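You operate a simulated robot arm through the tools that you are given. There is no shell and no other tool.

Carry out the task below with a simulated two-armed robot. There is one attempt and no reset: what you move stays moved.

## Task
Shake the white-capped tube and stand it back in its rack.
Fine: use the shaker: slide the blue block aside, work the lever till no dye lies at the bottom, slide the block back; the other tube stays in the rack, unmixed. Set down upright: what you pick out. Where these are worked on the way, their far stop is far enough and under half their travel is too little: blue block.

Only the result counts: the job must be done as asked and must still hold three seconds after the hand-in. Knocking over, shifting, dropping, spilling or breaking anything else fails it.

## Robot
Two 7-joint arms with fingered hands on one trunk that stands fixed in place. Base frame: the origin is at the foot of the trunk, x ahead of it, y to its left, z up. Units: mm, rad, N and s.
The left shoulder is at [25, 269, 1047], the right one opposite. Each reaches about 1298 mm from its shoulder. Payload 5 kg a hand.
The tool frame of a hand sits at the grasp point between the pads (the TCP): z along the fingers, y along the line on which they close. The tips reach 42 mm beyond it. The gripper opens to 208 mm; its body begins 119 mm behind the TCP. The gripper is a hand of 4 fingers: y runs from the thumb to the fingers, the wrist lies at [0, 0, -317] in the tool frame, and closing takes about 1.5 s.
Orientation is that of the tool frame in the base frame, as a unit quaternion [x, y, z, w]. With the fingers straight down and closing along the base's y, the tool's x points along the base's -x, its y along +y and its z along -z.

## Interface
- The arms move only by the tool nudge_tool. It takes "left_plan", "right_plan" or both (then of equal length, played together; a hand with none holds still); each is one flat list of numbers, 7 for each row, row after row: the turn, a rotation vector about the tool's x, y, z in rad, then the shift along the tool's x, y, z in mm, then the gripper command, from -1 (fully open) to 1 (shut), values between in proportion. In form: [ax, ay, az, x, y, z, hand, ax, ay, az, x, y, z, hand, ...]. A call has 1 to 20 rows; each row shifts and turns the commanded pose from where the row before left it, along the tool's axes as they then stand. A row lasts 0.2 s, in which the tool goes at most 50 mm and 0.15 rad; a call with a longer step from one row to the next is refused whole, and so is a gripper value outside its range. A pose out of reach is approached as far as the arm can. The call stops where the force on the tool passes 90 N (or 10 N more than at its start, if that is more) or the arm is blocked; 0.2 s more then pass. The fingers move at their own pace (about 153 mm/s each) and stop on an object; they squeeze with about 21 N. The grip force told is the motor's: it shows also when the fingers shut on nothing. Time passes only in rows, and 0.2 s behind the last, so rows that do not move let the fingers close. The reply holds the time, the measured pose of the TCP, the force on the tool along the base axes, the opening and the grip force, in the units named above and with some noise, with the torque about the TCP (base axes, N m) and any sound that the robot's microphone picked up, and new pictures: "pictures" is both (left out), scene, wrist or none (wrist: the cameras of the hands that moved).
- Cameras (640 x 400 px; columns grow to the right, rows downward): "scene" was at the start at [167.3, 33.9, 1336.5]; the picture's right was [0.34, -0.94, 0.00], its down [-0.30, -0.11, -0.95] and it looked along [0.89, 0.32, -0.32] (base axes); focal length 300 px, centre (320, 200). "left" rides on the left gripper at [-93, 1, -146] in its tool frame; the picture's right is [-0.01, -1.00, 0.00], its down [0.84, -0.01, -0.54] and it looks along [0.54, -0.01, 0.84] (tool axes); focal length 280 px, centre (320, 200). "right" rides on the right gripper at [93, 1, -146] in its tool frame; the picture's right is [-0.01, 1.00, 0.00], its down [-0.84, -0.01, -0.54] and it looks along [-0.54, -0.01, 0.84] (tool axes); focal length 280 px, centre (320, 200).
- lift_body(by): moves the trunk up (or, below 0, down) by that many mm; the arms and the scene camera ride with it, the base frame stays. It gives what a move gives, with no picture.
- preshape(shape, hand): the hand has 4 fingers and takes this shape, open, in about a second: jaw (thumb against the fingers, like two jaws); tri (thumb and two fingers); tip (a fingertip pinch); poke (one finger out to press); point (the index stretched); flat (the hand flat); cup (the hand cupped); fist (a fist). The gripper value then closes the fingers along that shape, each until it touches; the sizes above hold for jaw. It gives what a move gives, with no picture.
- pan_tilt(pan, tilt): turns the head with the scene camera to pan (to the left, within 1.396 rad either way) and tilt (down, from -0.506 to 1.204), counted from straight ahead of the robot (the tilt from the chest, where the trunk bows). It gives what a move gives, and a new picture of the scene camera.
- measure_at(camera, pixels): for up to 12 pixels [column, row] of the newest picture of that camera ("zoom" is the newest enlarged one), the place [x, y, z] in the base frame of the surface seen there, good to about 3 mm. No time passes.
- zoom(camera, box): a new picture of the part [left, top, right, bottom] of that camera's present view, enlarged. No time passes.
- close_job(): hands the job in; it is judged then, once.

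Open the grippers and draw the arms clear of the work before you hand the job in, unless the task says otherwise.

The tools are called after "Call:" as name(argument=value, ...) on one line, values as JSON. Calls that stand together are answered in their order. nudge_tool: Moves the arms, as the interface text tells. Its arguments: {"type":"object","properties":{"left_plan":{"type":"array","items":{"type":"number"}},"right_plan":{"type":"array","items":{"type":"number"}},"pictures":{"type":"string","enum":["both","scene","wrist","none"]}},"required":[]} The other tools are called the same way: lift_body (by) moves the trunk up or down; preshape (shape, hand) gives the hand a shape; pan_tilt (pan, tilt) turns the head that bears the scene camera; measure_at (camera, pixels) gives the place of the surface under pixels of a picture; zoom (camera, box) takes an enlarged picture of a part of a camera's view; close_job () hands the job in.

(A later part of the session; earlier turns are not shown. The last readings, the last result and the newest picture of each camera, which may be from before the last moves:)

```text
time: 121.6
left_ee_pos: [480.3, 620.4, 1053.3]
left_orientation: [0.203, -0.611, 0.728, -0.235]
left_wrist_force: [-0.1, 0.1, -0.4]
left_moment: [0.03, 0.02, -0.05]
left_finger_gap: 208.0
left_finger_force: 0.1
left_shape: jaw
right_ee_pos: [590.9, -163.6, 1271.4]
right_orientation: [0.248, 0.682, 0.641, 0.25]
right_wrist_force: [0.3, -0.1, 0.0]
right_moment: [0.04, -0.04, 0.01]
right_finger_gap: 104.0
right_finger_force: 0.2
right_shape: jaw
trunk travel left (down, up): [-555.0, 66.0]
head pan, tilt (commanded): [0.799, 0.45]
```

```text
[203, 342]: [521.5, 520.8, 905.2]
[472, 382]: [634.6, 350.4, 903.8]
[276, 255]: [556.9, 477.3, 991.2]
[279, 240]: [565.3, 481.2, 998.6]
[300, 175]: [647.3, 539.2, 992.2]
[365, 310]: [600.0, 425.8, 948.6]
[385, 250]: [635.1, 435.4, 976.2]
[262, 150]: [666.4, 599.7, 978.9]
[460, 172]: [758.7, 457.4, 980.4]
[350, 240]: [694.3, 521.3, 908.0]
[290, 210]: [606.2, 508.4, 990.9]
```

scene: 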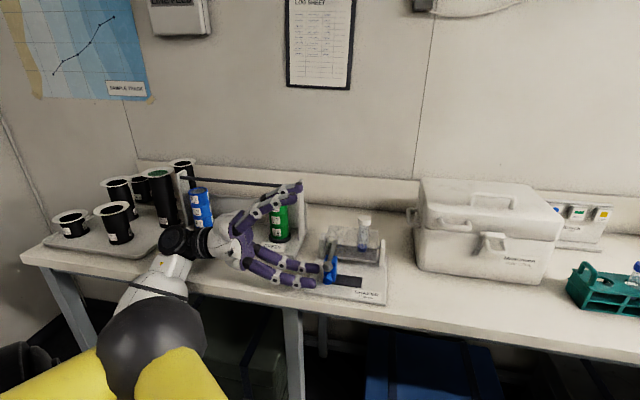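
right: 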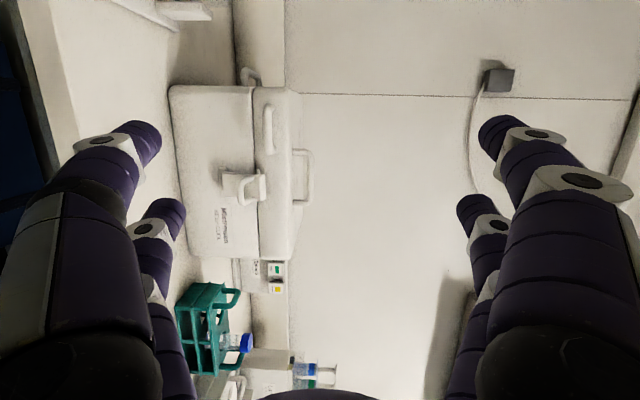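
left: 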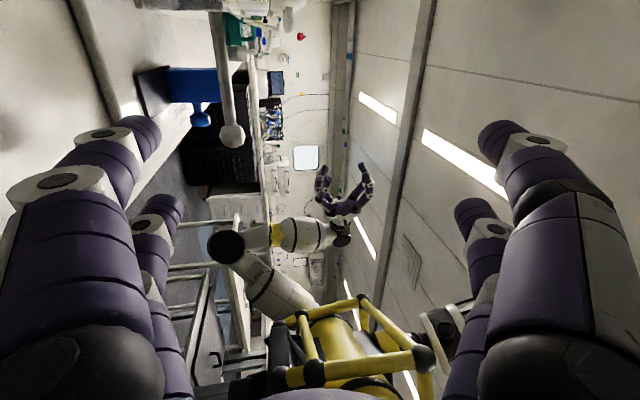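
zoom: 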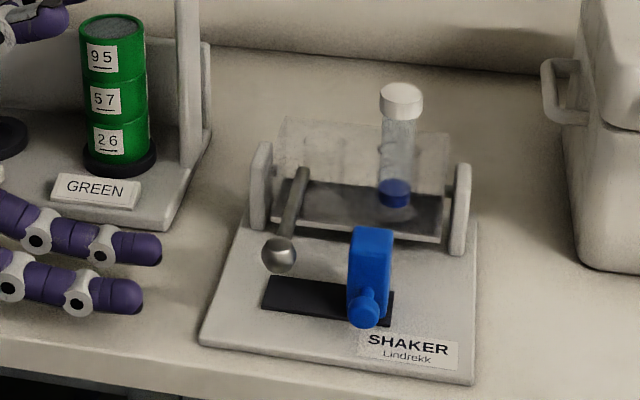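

Plate corners are unchanged and the knob moved 65 mm. Now I raise the left hand 150 mm and turn it so the fingers point down with the closing axis along the track, to grip the lever ball from above.

Call:
nudge_tool(left_plan=[0, 0, 0, 0, -37, 6.5, -1, 0, 0, 0, 0, -37, 6.5, -1, 0, 0, 0, 0, -37, 6.5, -1, 0, 0, 0, 0, -37, 6.5, -1, -0.1445, -0.0081, 0.0156, 0, 0, 0, -0.2, -0.1445, -0.0081, 0.0156, 0, 0, 0, 0.2, -0.1445, -0.0081, 0.0156, 0, 0, 0, 0.4, -0.1445, -0.0081, 0.0156, 0, 0, 0, 0.4, -0.1445, -0.0081, 0.0156, 0, 0, 0, 0.4, -0.1445, -0.0081, 0.0156, 0, 0, 0, 0.4, -0.1445, -0.0081, 0.0156, 0, 0, 0, 0.4, -0.1445, -0.0081, 0.0156, 0, 0, 0, 0.4, -0.1445, -0.0081, 0.0156, 0, 0, 0, 0.4, -0.1445, -0.0081, 0.0156, 0, 0, 0, 0.4, -0.1445, -0.0081, 0.0156, 0, 0, 0, 0.4, -0.1445, -0.0081, 0.0156, 0, 0, 0, 0.4], pictures="both")

```text
time: 125.0
left_ee_pos: [480.9, 619.5, 1204.1]
left_orientation: [-0.291, 0.953, 0.026, 0.083]
left_wrist_force: [-0.1, -0.5, 0.1]
left_moment: [0.16, 0.06, 0.04]
left_finger_gap: 62.6
left_finger_force: 0.1
left_shape: jaw
right_ee_pos: [591.1, -164.4, 1270.1]
right_orientation: [0.249, 0.682, 0.642, 0.249]
right_wrist_force: [0.3, -1.7, 0.4]
right_moment: [0.04, -0.04, 0.09]
right_finger_gap: 104.0
right_finger_force: 0.1
right_shape: jaw
trunk travel left (down, up): [-555.0, 66.0]
head pan, tilt (commanded): [0.799, 0.45]
```

scene: 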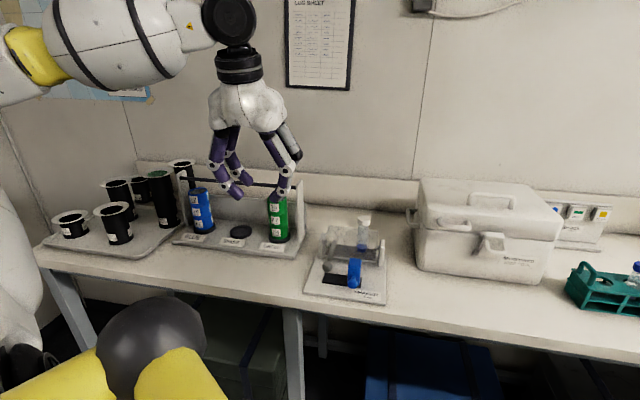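
left: 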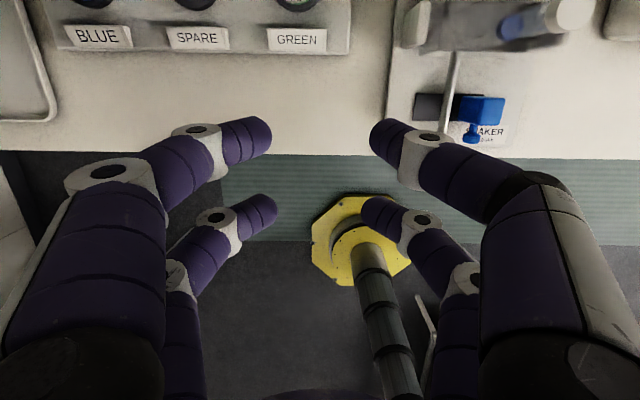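

The hand now points down, closing along the track. I move it above the lever ball, TCP (541,465,1080), with a 50 mm gap.

Call:
nudge_tool(left_plan=[0, 0, 0, 11.5, -32.4, 23.1, 0.52, 0, 0, 0, 11.5, -32.4, 23.1, 0.52, 0, 0, 0, 11.5, -32.4, 23.1, 0.52, 0, 0, 0, 11.5, -32.4, 23.1, 0.52, 0, 0, 0, 11.5, -32.4, 23.1, 0.52], pictures="both")

Call:
zoom(camera="scene", box=[270, 170, 400, 310])

Call:
zoom(camera="left", box=[240, 60, 400, 190])

```text
time: 126.2
left_ee_pos: [542.3, 465.7, 1080.1]
left_orientation: [-0.289, 0.953, 0.025, 0.082]
left_wrist_force: [0.0, -1.8, 0.2]
left_moment: [0.11, 0.05, 0.04]
left_finger_gap: 50.3
left_finger_force: 0.1
left_shape: jaw
right_ee_pos: [590.6, -162.7, 1270.5]
right_orientation: [0.248, 0.681, 0.642, 0.25]
right_wrist_force: [-0.5, -1.0, -0.1]
right_moment: [0.05, 0.01, 0.11]
right_finger_gap: 103.9
right_finger_force: 0.1
right_shape: jaw
trunk travel left (down, up): [-555.0, 66.0]
head pan, tilt (commanded): [0.799, 0.45]
```

scene: 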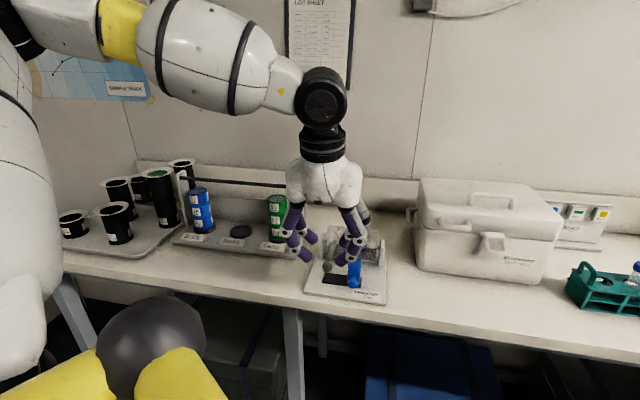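
left: 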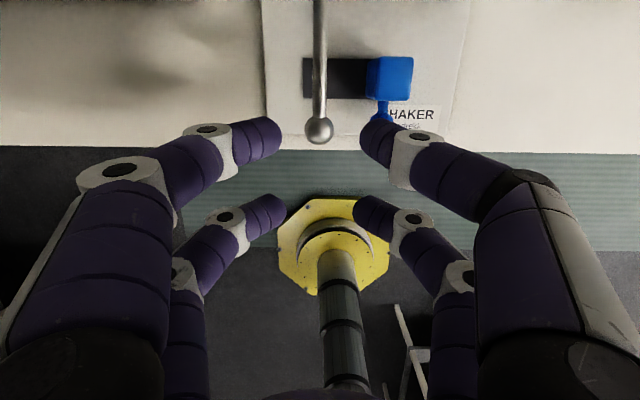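

```text
2.86 times, centred on (335, 240) of scene
```

zoom: 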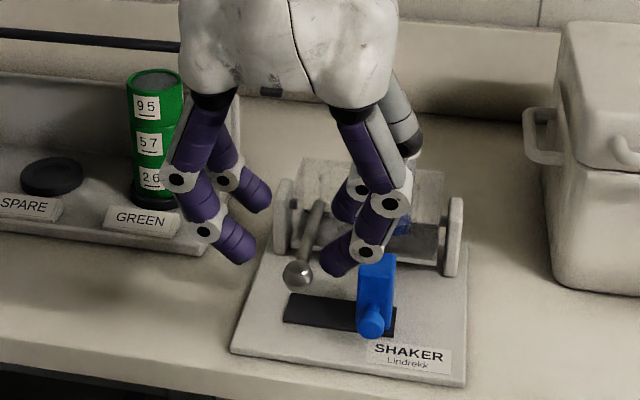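

```text
3.08 times, centred on (320, 125) of left
```

zoom: 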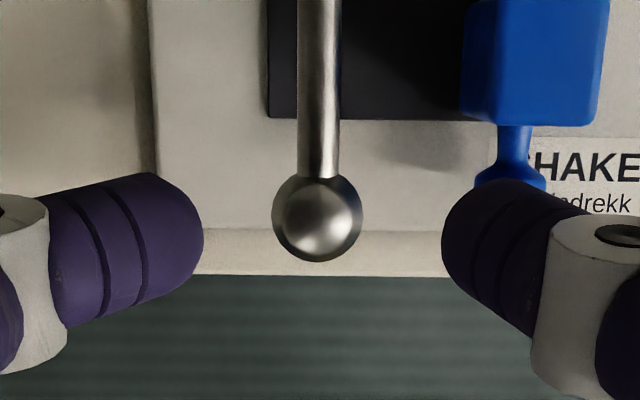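

The ball is centred between the rear pair's tips (x≈318 vs 322). I descend 77 mm to ball level.

Call:
nudge_tool(left_plan=[0, 0, 0, 4.9, 0, 25.2, 0.52, 0, 0, 0, 4.9, 0, 25.2, 0.52, 0, 0, 0, 4.9, 0, 25.2, 0.52], pictures="wrist")

Call:
zoom(camera="left", box=[240, 60, 400, 190])

Call:
zoom(camera="scene", box=[270, 170, 400, 310])

```text
time: 127.0
left_ee_pos: [539.7, 464.7, 1002.5]
left_orientation: [-0.291, 0.953, 0.024, 0.083]
left_wrist_force: [0.3, -0.6, -0.3]
left_moment: [-0.02, 0.0, -0.03]
left_finger_gap: 49.8
left_finger_force: 0.1
left_shape: jaw
right_ee_pos: [591.7, -164.5, 1270.5]
right_orientation: [0.247, 0.682, 0.641, 0.25]
right_wrist_force: [-0.1, -0.5, 0.2]
right_moment: [-0.04, 0.04, 0.01]
right_finger_gap: 104.1
right_finger_force: 0.0
right_shape: jaw
trunk travel left (down, up): [-555.0, 66.0]
head pan, tilt (commanded): [0.799, 0.45]
```

left: 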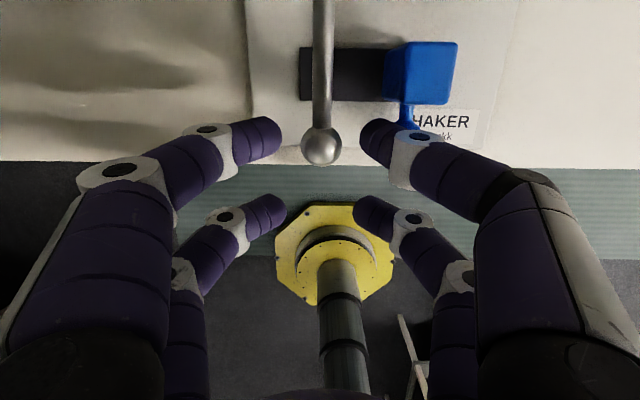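

```text
3.08 times, centred on (320, 125) of left
```

zoom: 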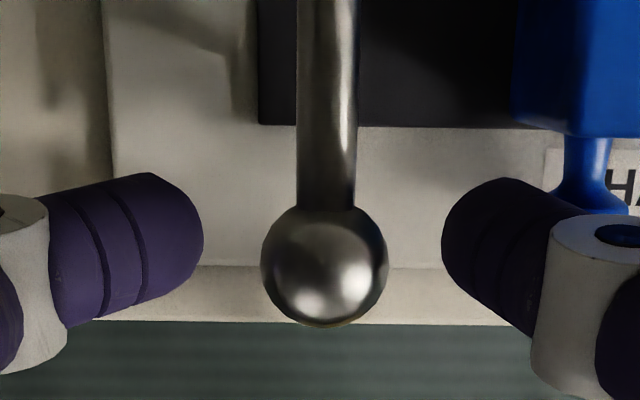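

```text
2.86 times, centred on (335, 240) of scene
```

zoom: 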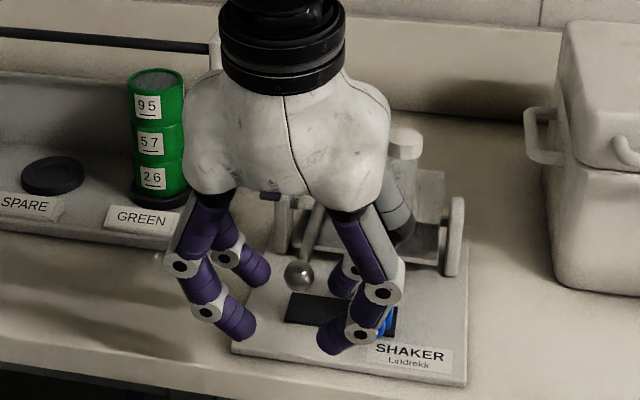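

Aligned with the ball within a few mm. I shift 3 mm toward the robot and close on the ball.

Call:
nudge_tool(left_plan=[0, 0, 0, 3, 0, 0, 0.6, 0, 0, 0, 0, 0, 0, 0.7, 0, 0, 0, 0, 0, 0, 0.8, 0, 0, 0, 0, 0, 0, 0.9, 0, 0, 0, 0, 0, 0, 1, 0, 0, 0, 0, 0, 0, 1, 0, 0, 0, 0, 0, 0, 1], pictures="wrist")

Call:
zoom(camera="left", box=[240, 60, 400, 190])

```text
time: 128.6
left_ee_pos: [537.6, 463.8, 1002.7]
left_orientation: [-0.29, 0.953, 0.025, 0.082]
left_wrist_force: [2.3, -1.4, -3.5]
left_moment: [-0.08, 0.07, -0.03]
left_finger_gap: 9.6
left_finger_force: 20.9
left_shape: jaw
right_ee_pos: [589.8, -162.8, 1271.3]
right_orientation: [0.248, 0.681, 0.642, 0.25]
right_wrist_force: [0.3, 0.8, 0.1]
right_moment: [-0.01, -0.02, -0.03]
right_finger_gap: 104.0
right_finger_force: 0.1
right_shape: jaw
trunk travel left (down, up): [-555.0, 66.0]
head pan, tilt (commanded): [0.799, 0.45]
```

left: 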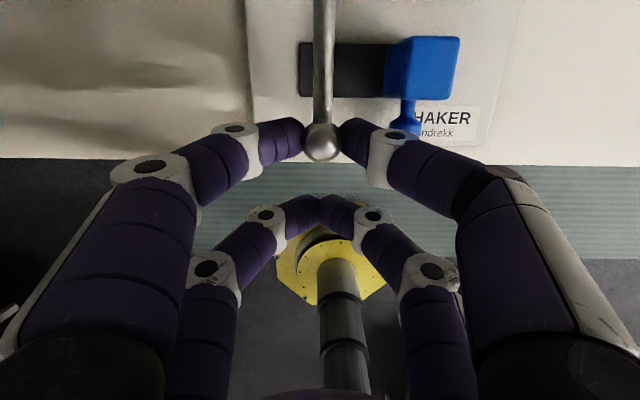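

```text
3.08 times, centred on (320, 125) of left
```

zoom: 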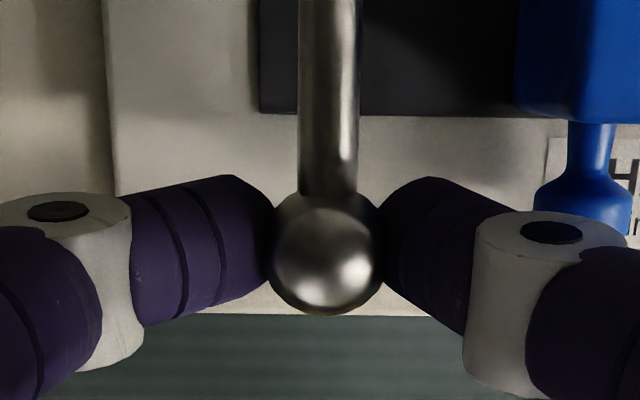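

The fingers hold the ball just behind and below its middle. I press the lever down 16 mm in 4 mm steps and read the force.

Call:
nudge_tool(left_plan=[0, 0, 0, 0.7, 0, 3.94, 1, 0, 0, 0, 0.7, 0, 3.94, 1, 0, 0, 0, 0.7, 0, 3.94, 1, 0, 0, 0, 0.7, 0, 3.94, 1], pictures="wrist")

Call:
zoom(camera="scene", box=[270, 170, 400, 310])

```text
time: 129.6
left_ee_pos: [536.1, 463.4, 987.6]
left_orientation: [-0.29, 0.953, 0.026, 0.082]
left_wrist_force: [-6.1, -6.0, 1.8]
left_moment: [-0.06, -0.04, -0.07]
left_finger_gap: 9.9
left_finger_force: 20.7
left_shape: jaw
right_ee_pos: [590.4, -163.0, 1271.4]
right_orientation: [0.249, 0.682, 0.641, 0.25]
right_wrist_force: [0.5, 0.1, 0.1]
right_moment: [-0.02, 0.01, -0.02]
right_finger_gap: 104.0
right_finger_force: 0.0
right_shape: jaw
trunk travel left (down, up): [-555.0, 66.0]
head pan, tilt (commanded): [0.799, 0.45]
```

left: 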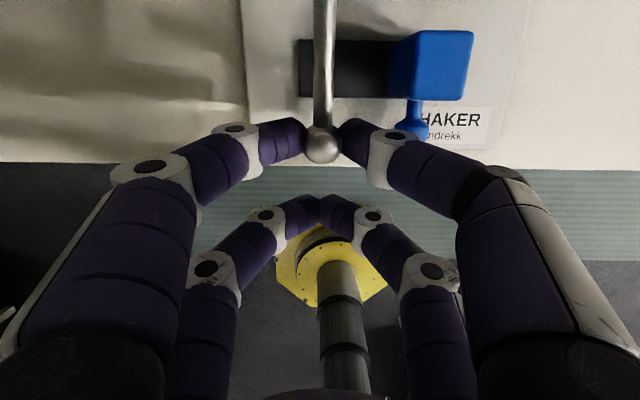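

```text
2.86 times, centred on (335, 240) of scene
```

zoom: 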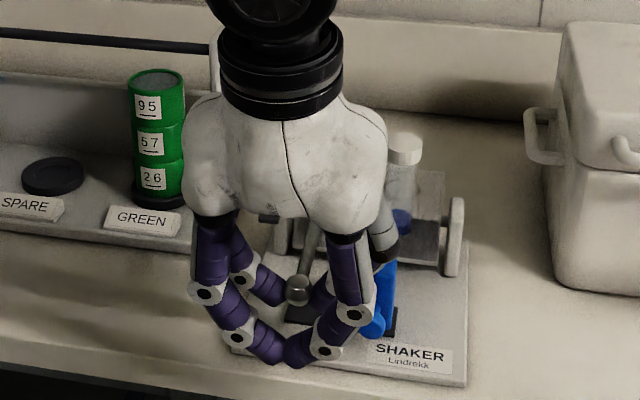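

The lever follows easily. I press on another 32 mm.

Call:
nudge_tool(left_plan=[0, 0, 0, 0.7, 0, 3.94, 1, 0, 0, 0, 0.7, 0, 3.94, 1, 0, 0, 0, 0.5, 0, 3.94, 1, 0, 0, 0, 0.5, 0, 3.94, 1, 0, 0, 0, 0.3, 0, 3.94, 1, 0, 0, 0, 0.3, 0, 3.94, 1, 0, 0, 0, 0.2, 0, 3.94, 1, 0, 0, 0, 0.2, 0, 3.94, 1], pictures="wrist")

Call:
zoom(camera="scene", box=[270, 170, 400, 310])

```text
time: 131.4
left_ee_pos: [538.5, 465.5, 956.2]
left_orientation: [-0.29, 0.953, 0.024, 0.083]
left_wrist_force: [-0.7, 0.0, 8.1]
left_moment: [0.16, -0.27, -0.02]
left_finger_gap: 9.9
left_finger_force: 20.9
left_shape: jaw
right_ee_pos: [590.4, -164.0, 1272.1]
right_orientation: [0.248, 0.682, 0.642, 0.25]
right_wrist_force: [-1.0, -0.2, -0.1]
right_moment: [0.01, 0.0, -0.03]
right_finger_gap: 104.1
right_finger_force: 0.1
right_shape: jaw
trunk travel left (down, up): [-555.0, 66.0]
head pan, tilt (commanded): [0.799, 0.45]
```

left: 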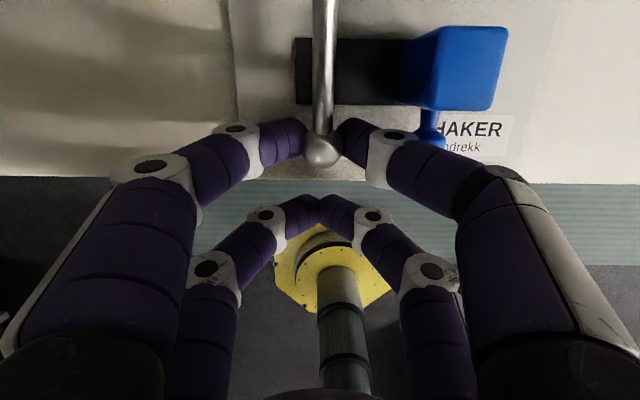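

```text
2.86 times, centred on (335, 240) of scene
```

zoom: 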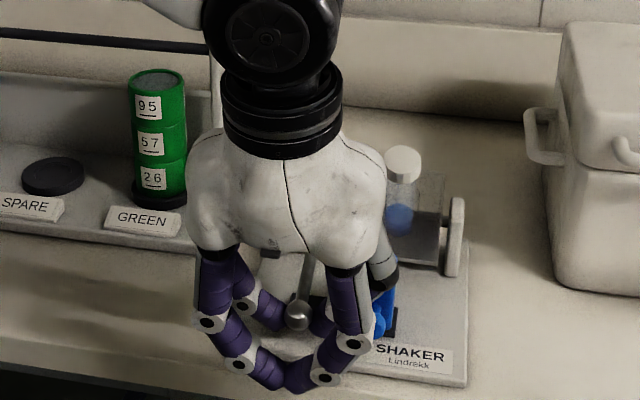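

The lever is down and the tube has tipped with its dye moving. I now cycle the lever: up, down, up, along the same path.

Call:
nudge_tool(left_plan=[0, 0, 0, -0.4, 0, -7.88, 1, 0, 0, 0, -0.6, 0, -7.88, 1, 0, 0, 0, -1.0, 0, -7.88, 1, 0, 0, 0, -1.4, 0, -7.88, 1, 0, 0, 0, -1.4, 0, -7.88, 1, 0, 0, 0, -1.4, 0, -7.88, 1, 0, 0, 0, 1.4, 0, 7.88, 1, 0, 0, 0, 1.4, 0, 7.88, 1, 0, 0, 0, 1.4, 0, 7.88, 1, 0, 0, 0, 1.0, 0, 7.88, 1, 0, 0, 0, 0.6, 0, 7.88, 1, 0, 0, 0, 0.4, 0, 7.88, 1, 0, 0, 0, -0.4, 0, -7.88, 1, 0, 0, 0, -0.6, 0, -7.88, 1, 0, 0, 0, -1.0, 0, -7.88, 1, 0, 0, 0, -1.4, 0, -7.88, 1, 0, 0, 0, -1.4, 0, -7.88, 1, 0, 0, 0, -1.4, 0, -7.5, 1], pictures="wrist")

Call:
zoom(camera="scene", box=[270, 170, 400, 310])

Call:
zoom(camera="left", box=[240, 0, 560, 200])

```text
time: 135.2
left_ee_pos: [537.8, 463.8, 1000.2]
left_orientation: [-0.291, 0.953, 0.024, 0.081]
left_wrist_force: [9.7, 4.1, -17.9]
left_moment: [-0.3, 0.47, -0.04]
left_finger_gap: 8.9
left_finger_force: 20.8
left_shape: jaw
right_ee_pos: [591.9, -161.2, 1270.8]
right_orientation: [0.248, 0.682, 0.641, 0.25]
right_wrist_force: [-0.1, 0.3, 0.2]
right_moment: [-0.03, -0.01, -0.02]
right_finger_gap: 103.7
right_finger_force: 0.0
right_shape: jaw
trunk travel left (down, up): [-555.0, 66.0]
head pan, tilt (commanded): [0.799, 0.45]
```

left: 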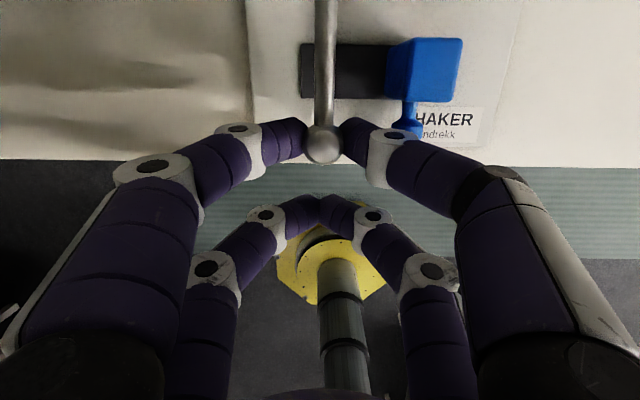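

```text
2.86 times, centred on (335, 240) of scene
```

zoom: 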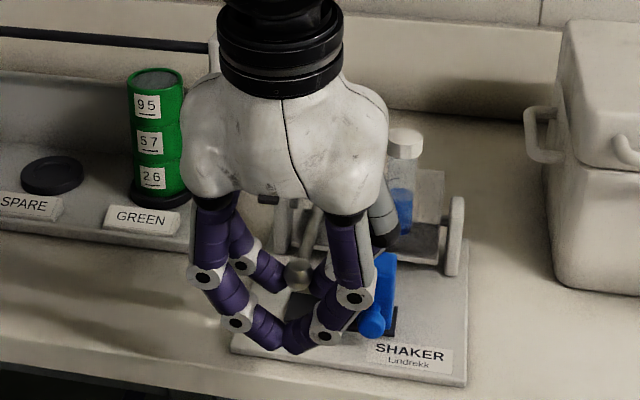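

```text
2.00 times, centred on (400, 100) of left
```

zoom: 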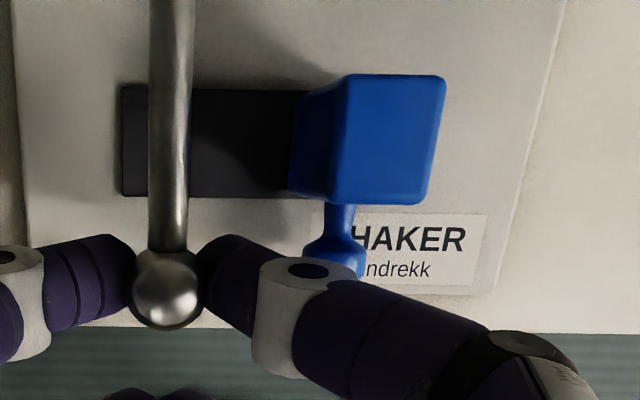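

The dye has spread upward in the tube. I zoom on the tube to see how much remains at the bottom.

Call:
zoom(camera="scene", box=[340, 205, 390, 260])

```text
7.27 times, centred on (365, 232) of scene
```

zoom: 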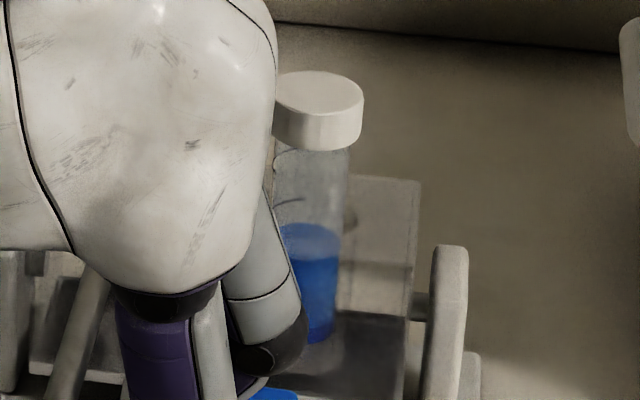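

Mixing has begun, with blue reaching half the tube. I run two more full lever cycles.

Call:
nudge_tool(left_plan=[0, 0, 0, 2.1, 0, 11.7, 1, 0, 0, 0, 2.1, 0, 11.7, 1, 0, 0, 0, 1.3, 0, 11.7, 1, 0, 0, 0, 0.7, 0, 11.7, 1, 0, 0, 0, -0.7, 0, -11.7, 1, 0, 0, 0, -1.3, 0, -11.7, 1, 0, 0, 0, -2.1, 0, -11.7, 1, 0, 0, 0, -2.1, 0, -11.5, 1, 0, 0, 0, 2.1, 0, 11.7, 1, 0, 0, 0, 2.1, 0, 11.7, 1, 0, 0, 0, 1.3, 0, 11.7, 1, 0, 0, 0, 0.7, 0, 11.7, 1, 0, 0, 0, -0.7, 0, -11.7, 1, 0, 0, 0, -1.3, 0, -11.7, 1, 0, 0, 0, -2.1, 0, -11.7, 1, 0, 0, 0, -2.1, 0, -11.5, 1], pictures="none")

Call:
zoom(camera="scene", box=[340, 205, 390, 260])

```text
time: 138.6
left_ee_pos: [538.0, 463.8, 999.7]
left_orientation: [-0.289, 0.954, 0.024, 0.081]
left_wrist_force: [7.8, 3.4, -21.4]
left_moment: [-0.36, 0.58, -0.06]
left_finger_gap: 8.4
left_finger_force: 21.3
left_shape: jaw
right_ee_pos: [591.8, -162.5, 1270.5]
right_orientation: [0.248, 0.682, 0.641, 0.249]
right_wrist_force: [-0.1, 0.0, 0.4]
right_moment: [0.01, 0.02, 0.01]
right_finger_gap: 103.9
right_finger_force: 0.1
right_shape: jaw
trunk travel left (down, up): [-555.0, 66.0]
head pan, tilt (commanded): [0.799, 0.45]
```

```text
7.27 times, centred on (365, 232) of scene
```

zoom: 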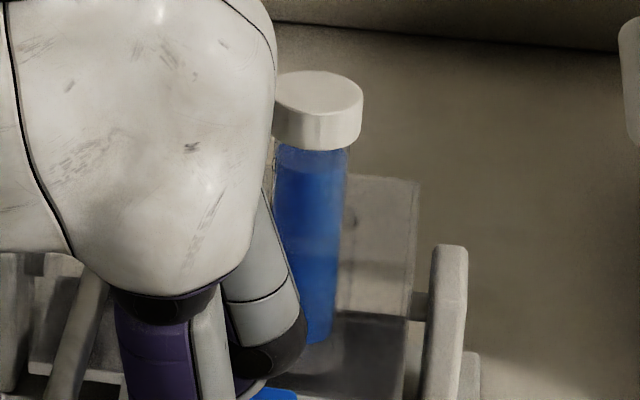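

The tube is now blue up to the cap. I look closer at its bottom before deciding.

Call:
zoom(camera="scene", box=[355, 220, 375, 252])

```text
12.50 times, centred on (365, 236) of scene
```

zoom: 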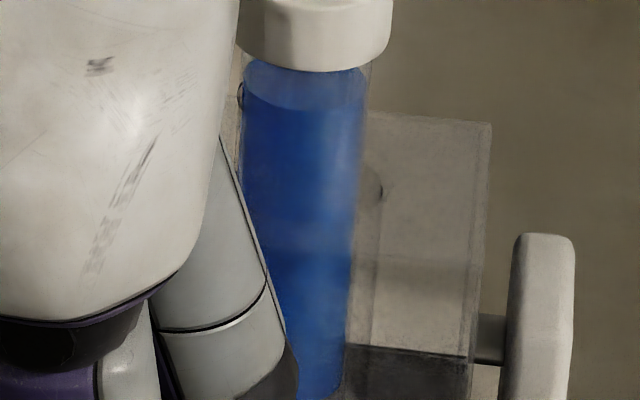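

The liquid looks evenly blue from top to bottom. I do one more cycle for certainty, ending at the top.

Call:
nudge_tool(left_plan=[0, 0, 0, 2.1, 0, 11.7, 1, 0, 0, 0, 2.1, 0, 11.7, 1, 0, 0, 0, 1.3, 0, 11.7, 1, 0, 0, 0, 0.7, 0, 11.7, 1, 0, 0, 0, -0.7, 0, -11.7, 1, 0, 0, 0, -1.3, 0, -11.7, 1, 0, 0, 0, -2.1, 0, -11.7, 1, 0, 0, 0, -2.1, 0, -11.7, 1], pictures="wrist")

Call:
zoom(camera="scene", box=[340, 205, 390, 260])

Call:
zoom(camera="left", box=[240, 60, 400, 190])

```text
time: 140.4
left_ee_pos: [539.5, 464.0, 999.2]
left_orientation: [-0.29, 0.953, 0.025, 0.08]
left_wrist_force: [10.4, 3.8, -27.0]
left_moment: [-0.48, 0.69, -0.03]
left_finger_gap: 7.9
left_finger_force: 21.1
left_shape: jaw
right_ee_pos: [591.4, -161.0, 1270.1]
right_orientation: [0.248, 0.682, 0.641, 0.25]
right_wrist_force: [0.5, -0.3, -0.1]
right_moment: [-0.03, 0.0, 0.0]
right_finger_gap: 104.2
right_finger_force: 0.0
right_shape: jaw
trunk travel left (down, up): [-555.0, 66.0]
head pan, tilt (commanded): [0.799, 0.45]
```

left: 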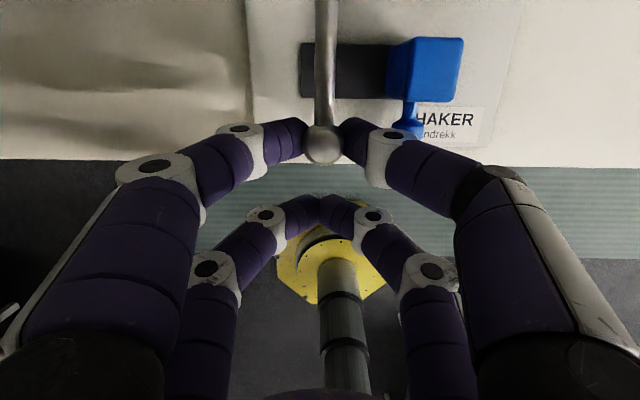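

```text
7.27 times, centred on (365, 232) of scene
```

zoom: 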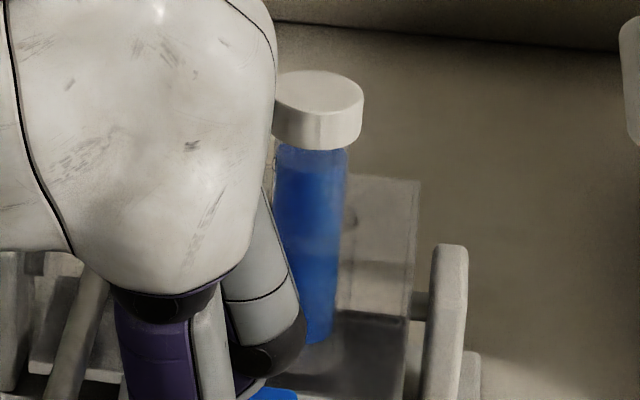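

```text
3.08 times, centred on (320, 125) of left
```

zoom: 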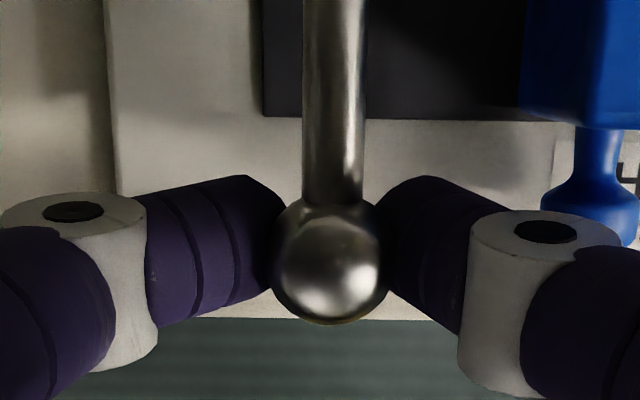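

The mix is even. I ease the upward pull by 2 mm and open the fingers to see whether the lever stays up by itself.

Call:
nudge_tool(left_plan=[0, 0, 0, 0.4, 0, 2, 1, 0, 0, 0, 0, 0, 0, 0.8, 0, 0, 0, 0, 0, 0, 0.65, 0, 0, 0, 0, 0, 0, 0.52, 0, 0, 0, 0, 0, 0, 0.52], pictures="wrist")

Call:
zoom(camera="scene", box=[270, 170, 400, 310])

```text
time: 141.6
left_ee_pos: [539.5, 464.6, 1000.3]
left_orientation: [-0.29, 0.953, 0.025, 0.083]
left_wrist_force: [0.0, 0.0, -0.1]
left_moment: [-0.03, 0.08, 0.0]
left_finger_gap: 49.3
left_finger_force: 0.0
left_shape: jaw
right_ee_pos: [591.0, -163.4, 1270.7]
right_orientation: [0.248, 0.682, 0.641, 0.25]
right_wrist_force: [0.1, 0.8, -0.2]
right_moment: [0.03, -0.03, 0.02]
right_finger_gap: 104.2
right_finger_force: 0.1
right_shape: jaw
trunk travel left (down, up): [-555.0, 66.0]
head pan, tilt (commanded): [0.799, 0.45]
```

left: 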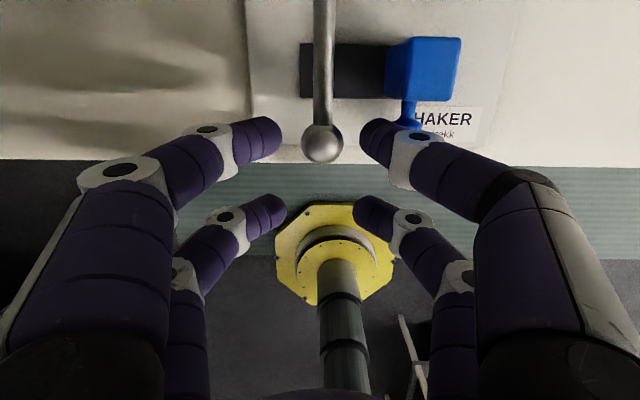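

```text
2.86 times, centred on (335, 240) of scene
```

zoom: 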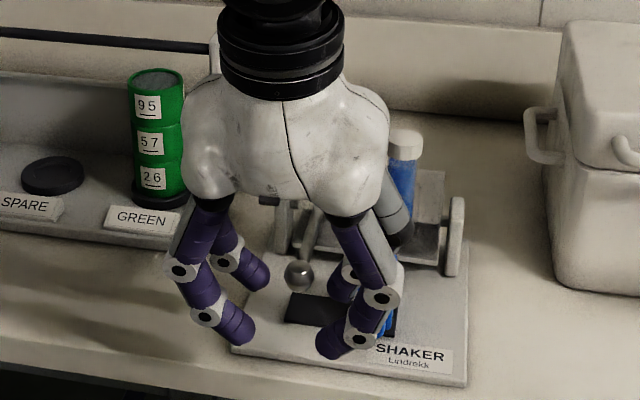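

The lever stays up on its own. I raise the left hand 100 mm and turn it by about 92° so the closed fingers can push the block back from its right side.

Call:
nudge_tool(left_plan=[0, 0, 0, -5.8, 0, -32.9, 0.52, 0, 0, 0, -5.8, 0, -32.9, 0.52, 0, 0, 0, -5.8, 0, -32.9, 0.52, 0, 0, 0, -5.8, 0, -32.9, 0.52, -0.0024, 0.0272, 0.1438, 0, 0, 0, 1, -0.0024, 0.0272, 0.1438, 0, 0, 0, 1, -0.0024, 0.0272, 0.1438, 0, 0, 0, 1, -0.0024, 0.0272, 0.1438, 0, 0, 0, 1, -0.0024, 0.0272, 0.1438, 0, 0, 0, 1, -0.0024, 0.0272, 0.1438, 0, 0, 0, 1, -0.0024, 0.0272, 0.1438, 0, 0, 0, 1, -0.0024, 0.0272, 0.1438, 0, 0, 0, 1, -0.0024, 0.0272, 0.1438, 0, 0, 0, 1, -0.0024, 0.0272, 0.1438, 0, 0, 0, 1, -0.0024, 0.0272, 0.1438, 0, 0, 0, 1], pictures="both")

Call:
zoom(camera="scene", box=[270, 170, 400, 310])

```text
time: 144.8
left_ee_pos: [537.1, 464.2, 1134.2]
left_orientation: [0.47, 0.877, 0.047, -0.093]
left_wrist_force: [0.3, 1.3, 0.4]
left_moment: [0.03, 0.03, -0.01]
left_finger_gap: 0.0
left_finger_force: 20.8
left_shape: jaw
right_ee_pos: [590.3, -162.4, 1272.1]
right_orientation: [0.248, 0.681, 0.641, 0.251]
right_wrist_force: [0.0, 1.0, -0.7]
right_moment: [0.0, -0.02, -0.01]
right_finger_gap: 103.8
right_finger_force: 0.1
right_shape: jaw
trunk travel left (down, up): [-555.0, 66.0]
head pan, tilt (commanded): [0.799, 0.45]
```

scene: 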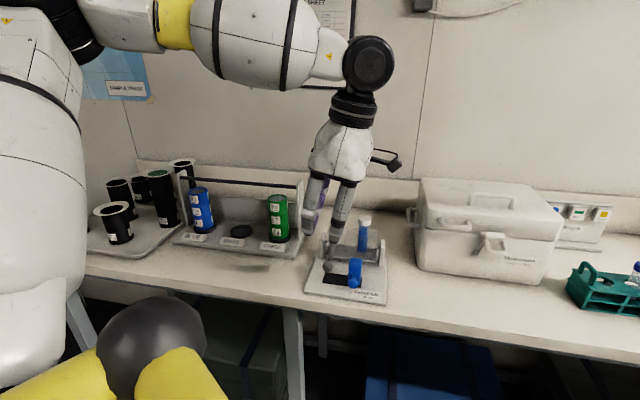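
left: 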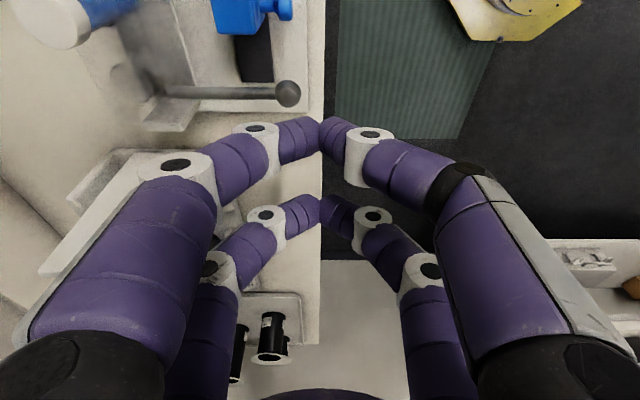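

```text
2.86 times, centred on (335, 240) of scene
```

zoom: 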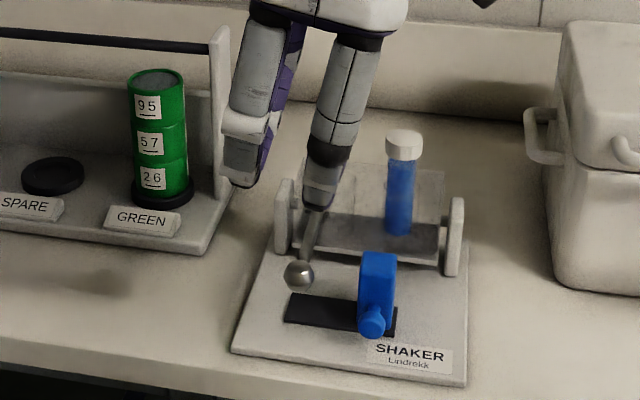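

The tube is evenly blue over its whole height. I move the closed fingers to the right of the block: above (675,391) first.

Call:
nudge_tool(left_plan=[0, 0, 0, -33.5, 18.6, -7.2, 1, 0, 0, 0, -33.5, 18.6, -7.2, 1, 0, 0, 0, -33.5, 18.6, -7.2, 1, 0, 0, 0, -33.5, 18.6, -7.2, 1, 0, 0, 0, -6.4, 0.15, 30.4, 1, 0, 0, 0, -6.4, 0.15, 30.4, 1, 0, 0, 0, -6.4, 0.15, 30.4, 1], pictures="both")

Call:
zoom(camera="scene", box=[290, 170, 420, 310])

```text
time: 146.4
left_ee_pos: [675.8, 391.2, 1039.6]
left_orientation: [0.469, 0.877, 0.048, -0.091]
left_wrist_force: [0.8, 1.2, 0.2]
left_moment: [-0.02, 0.05, 0.03]
left_finger_gap: 0.1
left_finger_force: 21.2
left_shape: jaw
right_ee_pos: [590.5, -162.4, 1270.4]
right_orientation: [0.248, 0.682, 0.641, 0.249]
right_wrist_force: [0.8, 0.2, -0.6]
right_moment: [0.0, 0.0, -0.02]
right_finger_gap: 103.9
right_finger_force: 0.0
right_shape: jaw
trunk travel left (down, up): [-555.0, 66.0]
head pan, tilt (commanded): [0.799, 0.45]
```

scene: 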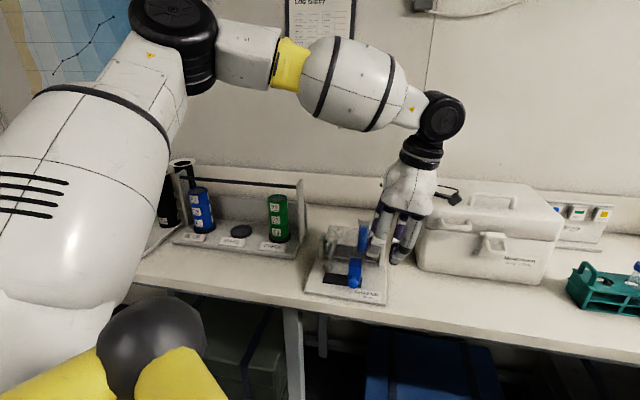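
left: 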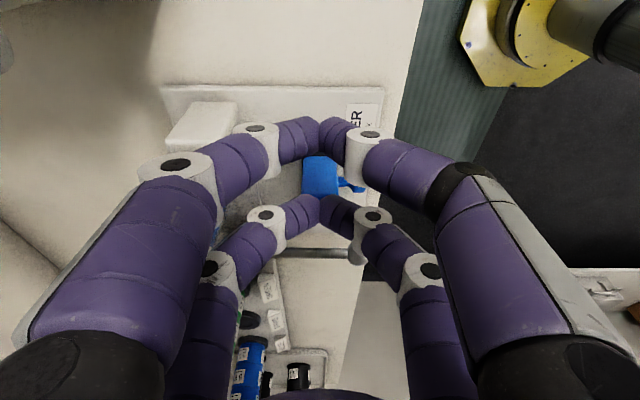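

```text
2.86 times, centred on (355, 240) of scene
```

zoom: 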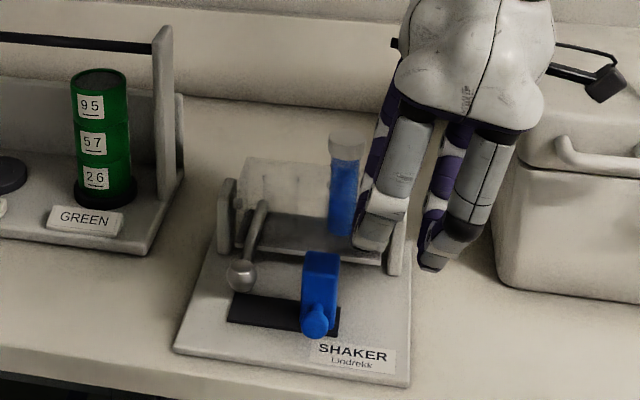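

The fingers are right of the block with the tube clear. I descend 67 mm beside the block.

Call:
nudge_tool(left_plan=[0, 0, 0, -4.6, 0.1, 21.9, 1, 0, 0, 0, -4.6, 0.1, 21.9, 1, 0, 0, 0, -4.6, 0.1, 21.9, 1], pictures="wrist")

Call:
zoom(camera="scene", box=[290, 170, 420, 310])

```text
time: 147.2
left_ee_pos: [676.7, 391.2, 973.0]
left_orientation: [0.469, 0.877, 0.049, -0.092]
left_wrist_force: [0.9, 0.6, -0.1]
left_moment: [-0.01, 0.09, 0.01]
left_finger_gap: 0.0
left_finger_force: 21.1
left_shape: jaw
right_ee_pos: [590.5, -163.4, 1270.9]
right_orientation: [0.247, 0.683, 0.641, 0.25]
right_wrist_force: [0.1, 0.1, -0.4]
right_moment: [0.0, 0.0, -0.01]
right_finger_gap: 104.2
right_finger_force: 0.0
right_shape: jaw
trunk travel left (down, up): [-555.0, 66.0]
head pan, tilt (commanded): [0.799, 0.45]
```

left: 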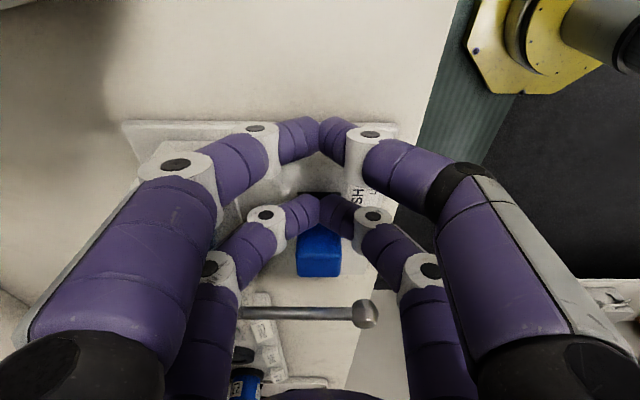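

```text
2.86 times, centred on (355, 240) of scene
```

zoom: 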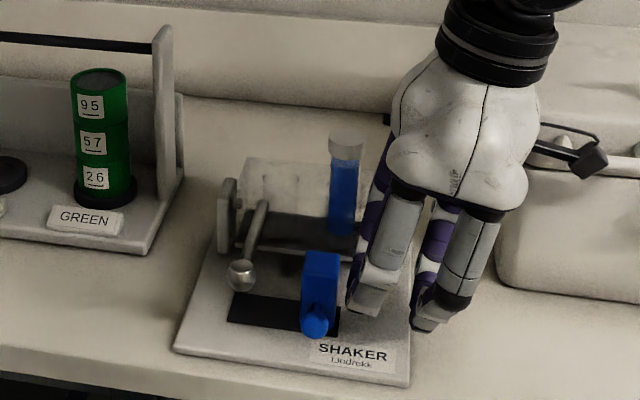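

The block lies straight ahead of the leading fingers. Before pushing I check how near the rear knuckles come to the tube.

Call:
measure_at(camera="left", pixels=[[267, 215], [210, 268], [240, 245], [195, 300], [178, 165], [150, 200], [320, 240], [320, 212], [230, 215]])

```text
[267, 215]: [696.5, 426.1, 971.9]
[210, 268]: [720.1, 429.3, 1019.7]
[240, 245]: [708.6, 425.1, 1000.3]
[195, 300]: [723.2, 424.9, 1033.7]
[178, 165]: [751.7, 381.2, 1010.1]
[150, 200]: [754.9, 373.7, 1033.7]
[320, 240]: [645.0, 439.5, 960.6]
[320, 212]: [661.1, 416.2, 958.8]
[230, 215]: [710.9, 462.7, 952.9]
```

Clearance to the tube is about 15 mm. I push along the track toward the left: first 40 mm.

Call:
nudge_tool(left_plan=[0, 0, 0, 7.84, 0, 1.66, 1, 0, 0, 0, 7.84, 0, 1.66, 1, 0, 0, 0, 7.84, 0, 1.66, 1, 0, 0, 0, 7.84, 0, 1.66, 1, 0, 0, 0, 7.84, 0, 1.66, 1], pictures="wrist")

Call:
zoom(camera="scene", box=[290, 170, 420, 310])

```text
time: 148.4
left_ee_pos: [653.3, 424.4, 974.2]
left_orientation: [0.47, 0.877, 0.049, -0.092]
left_wrist_force: [0.2, 0.5, -0.2]
left_moment: [-0.05, -0.05, 0.01]
left_finger_gap: 0.2
left_finger_force: 21.4
left_shape: jaw
right_ee_pos: [590.4, -162.7, 1270.8]
right_orientation: [0.247, 0.681, 0.642, 0.25]
right_wrist_force: [-0.1, 0.3, 0.1]
right_moment: [-0.01, 0.01, 0.01]
right_finger_gap: 103.9
right_finger_force: 0.0
right_shape: jaw
trunk travel left (down, up): [-555.0, 66.0]
head pan, tilt (commanded): [0.799, 0.45]
```

left: 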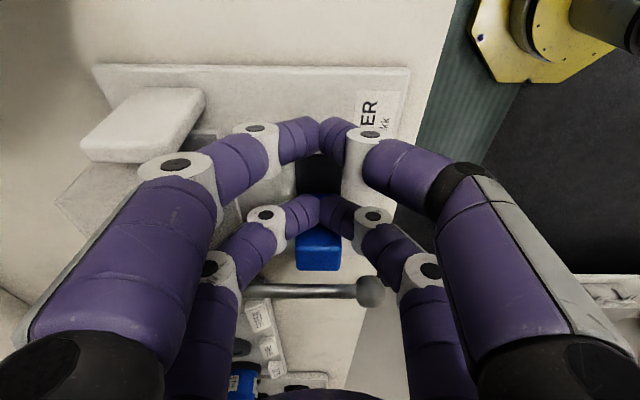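

```text
2.86 times, centred on (355, 240) of scene
```

zoom: 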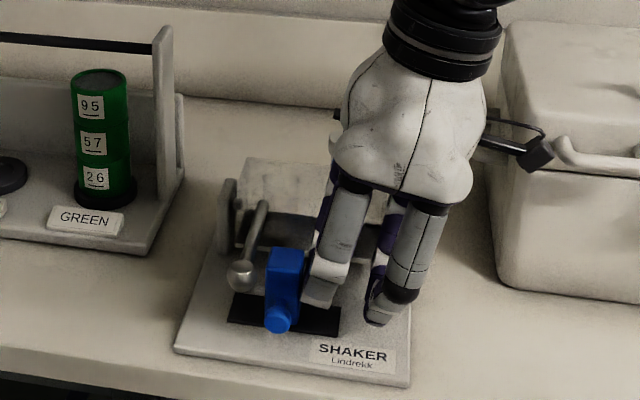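

The block is moving back left. I continue 28 mm.

Call:
nudge_tool(left_plan=[0, 0, 0, 6.86, 0, 1.45, 1, 0, 0, 0, 6.86, 0, 1.45, 1, 0, 0, 0, 6.86, 0, 1.45, 1, 0, 0, 0, 6.86, 0, 1.45, 1], pictures="wrist")

Call:
zoom(camera="scene", box=[290, 190, 400, 310])

Call:
zoom(camera="left", box=[220, 180, 420, 320])

```text
time: 149.4
left_ee_pos: [637.1, 448.9, 974.1]
left_orientation: [0.47, 0.877, 0.048, -0.092]
left_wrist_force: [-0.9, -0.8, 0.8]
left_moment: [0.01, -0.02, 0.0]
left_finger_gap: 0.0
left_finger_force: 20.8
left_shape: jaw
right_ee_pos: [590.4, -161.6, 1271.3]
right_orientation: [0.248, 0.681, 0.642, 0.25]
right_wrist_force: [0.3, 0.0, 0.2]
right_moment: [0.01, 0.0, -0.02]
right_finger_gap: 104.0
right_finger_force: 0.1
right_shape: jaw
trunk travel left (down, up): [-555.0, 66.0]
head pan, tilt (commanded): [0.799, 0.45]
```

left: 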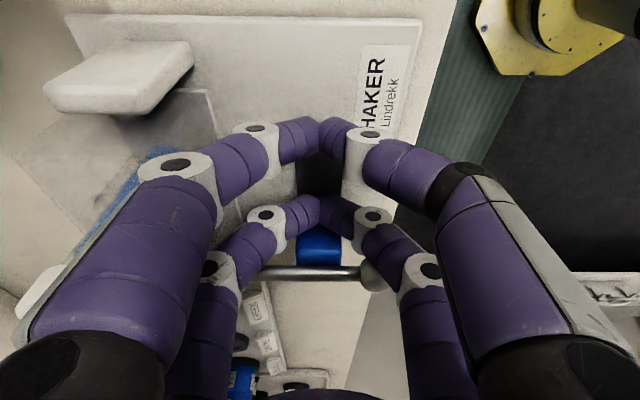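

```text
3.33 times, centred on (345, 250) of scene
```

zoom: 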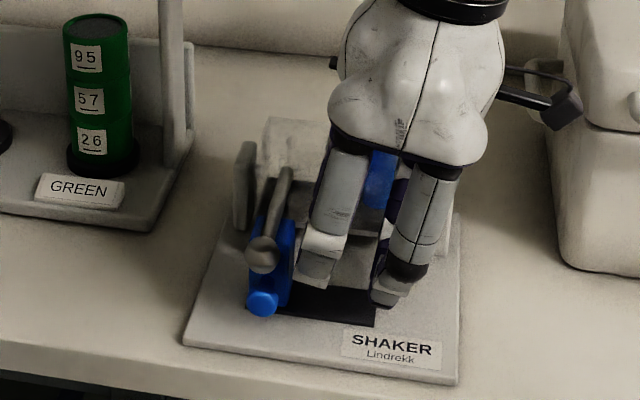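

```text
2.86 times, centred on (320, 250) of left
```

zoom: 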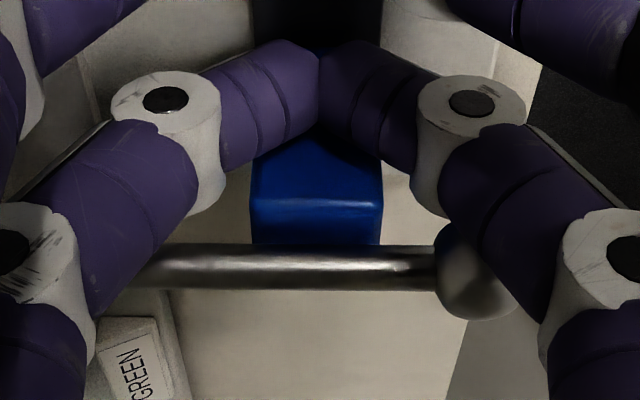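

The block is nearly home under the lever. I measure the knob against its original place (562.7,479.3).

Call:
measure_at(camera="zoom", pixels=[[320, 190], [320, 220], [480, 285]])

Call:
zoom(camera="scene", box=[300, 220, 360, 300])

```text
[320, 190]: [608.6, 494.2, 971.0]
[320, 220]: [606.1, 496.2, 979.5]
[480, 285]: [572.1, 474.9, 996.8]
```

```text
5.00 times, centred on (330, 260) of scene
```

zoom: 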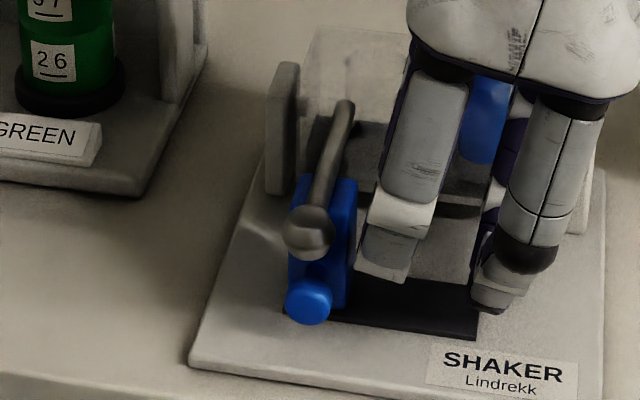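

Call:
measure_at(camera="zoom", pixels=[[309, 302], [309, 235], [300, 185], [345, 190], [290, 310], [405, 240], [410, 210]])

```text
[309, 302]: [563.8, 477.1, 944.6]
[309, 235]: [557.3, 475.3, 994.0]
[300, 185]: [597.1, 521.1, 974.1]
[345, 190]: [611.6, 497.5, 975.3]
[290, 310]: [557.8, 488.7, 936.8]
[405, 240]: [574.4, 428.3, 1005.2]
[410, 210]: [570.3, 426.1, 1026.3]
```

The knob is within ~2.5 mm of its starting place. I nudge 1.5 mm at a time to feel the home stop.

Call:
nudge_tool(left_plan=[0, 0, 0, 1.47, 0, 0.31, 1, 0, 0, 0, 1.47, 0, 0.31, 1], pictures="none")

```text
time: 150.0
left_ee_pos: [636.6, 450.8, 974.5]
left_orientation: [0.47, 0.877, 0.048, -0.092]
left_wrist_force: [0.3, 0.2, 0.0]
left_moment: [0.02, 0.0, 0.02]
left_finger_gap: 0.0
left_finger_force: 21.6
left_shape: jaw
right_ee_pos: [590.6, -162.9, 1271.2]
right_orientation: [0.247, 0.682, 0.641, 0.251]
right_wrist_force: [0.0, 0.0, -0.3]
right_moment: [-0.02, 0.02, 0.03]
right_finger_gap: 104.0
right_finger_force: 0.0
right_shape: jaw
trunk travel left (down, up): [-555.0, 66.0]
head pan, tilt (commanded): [0.799, 0.45]
```

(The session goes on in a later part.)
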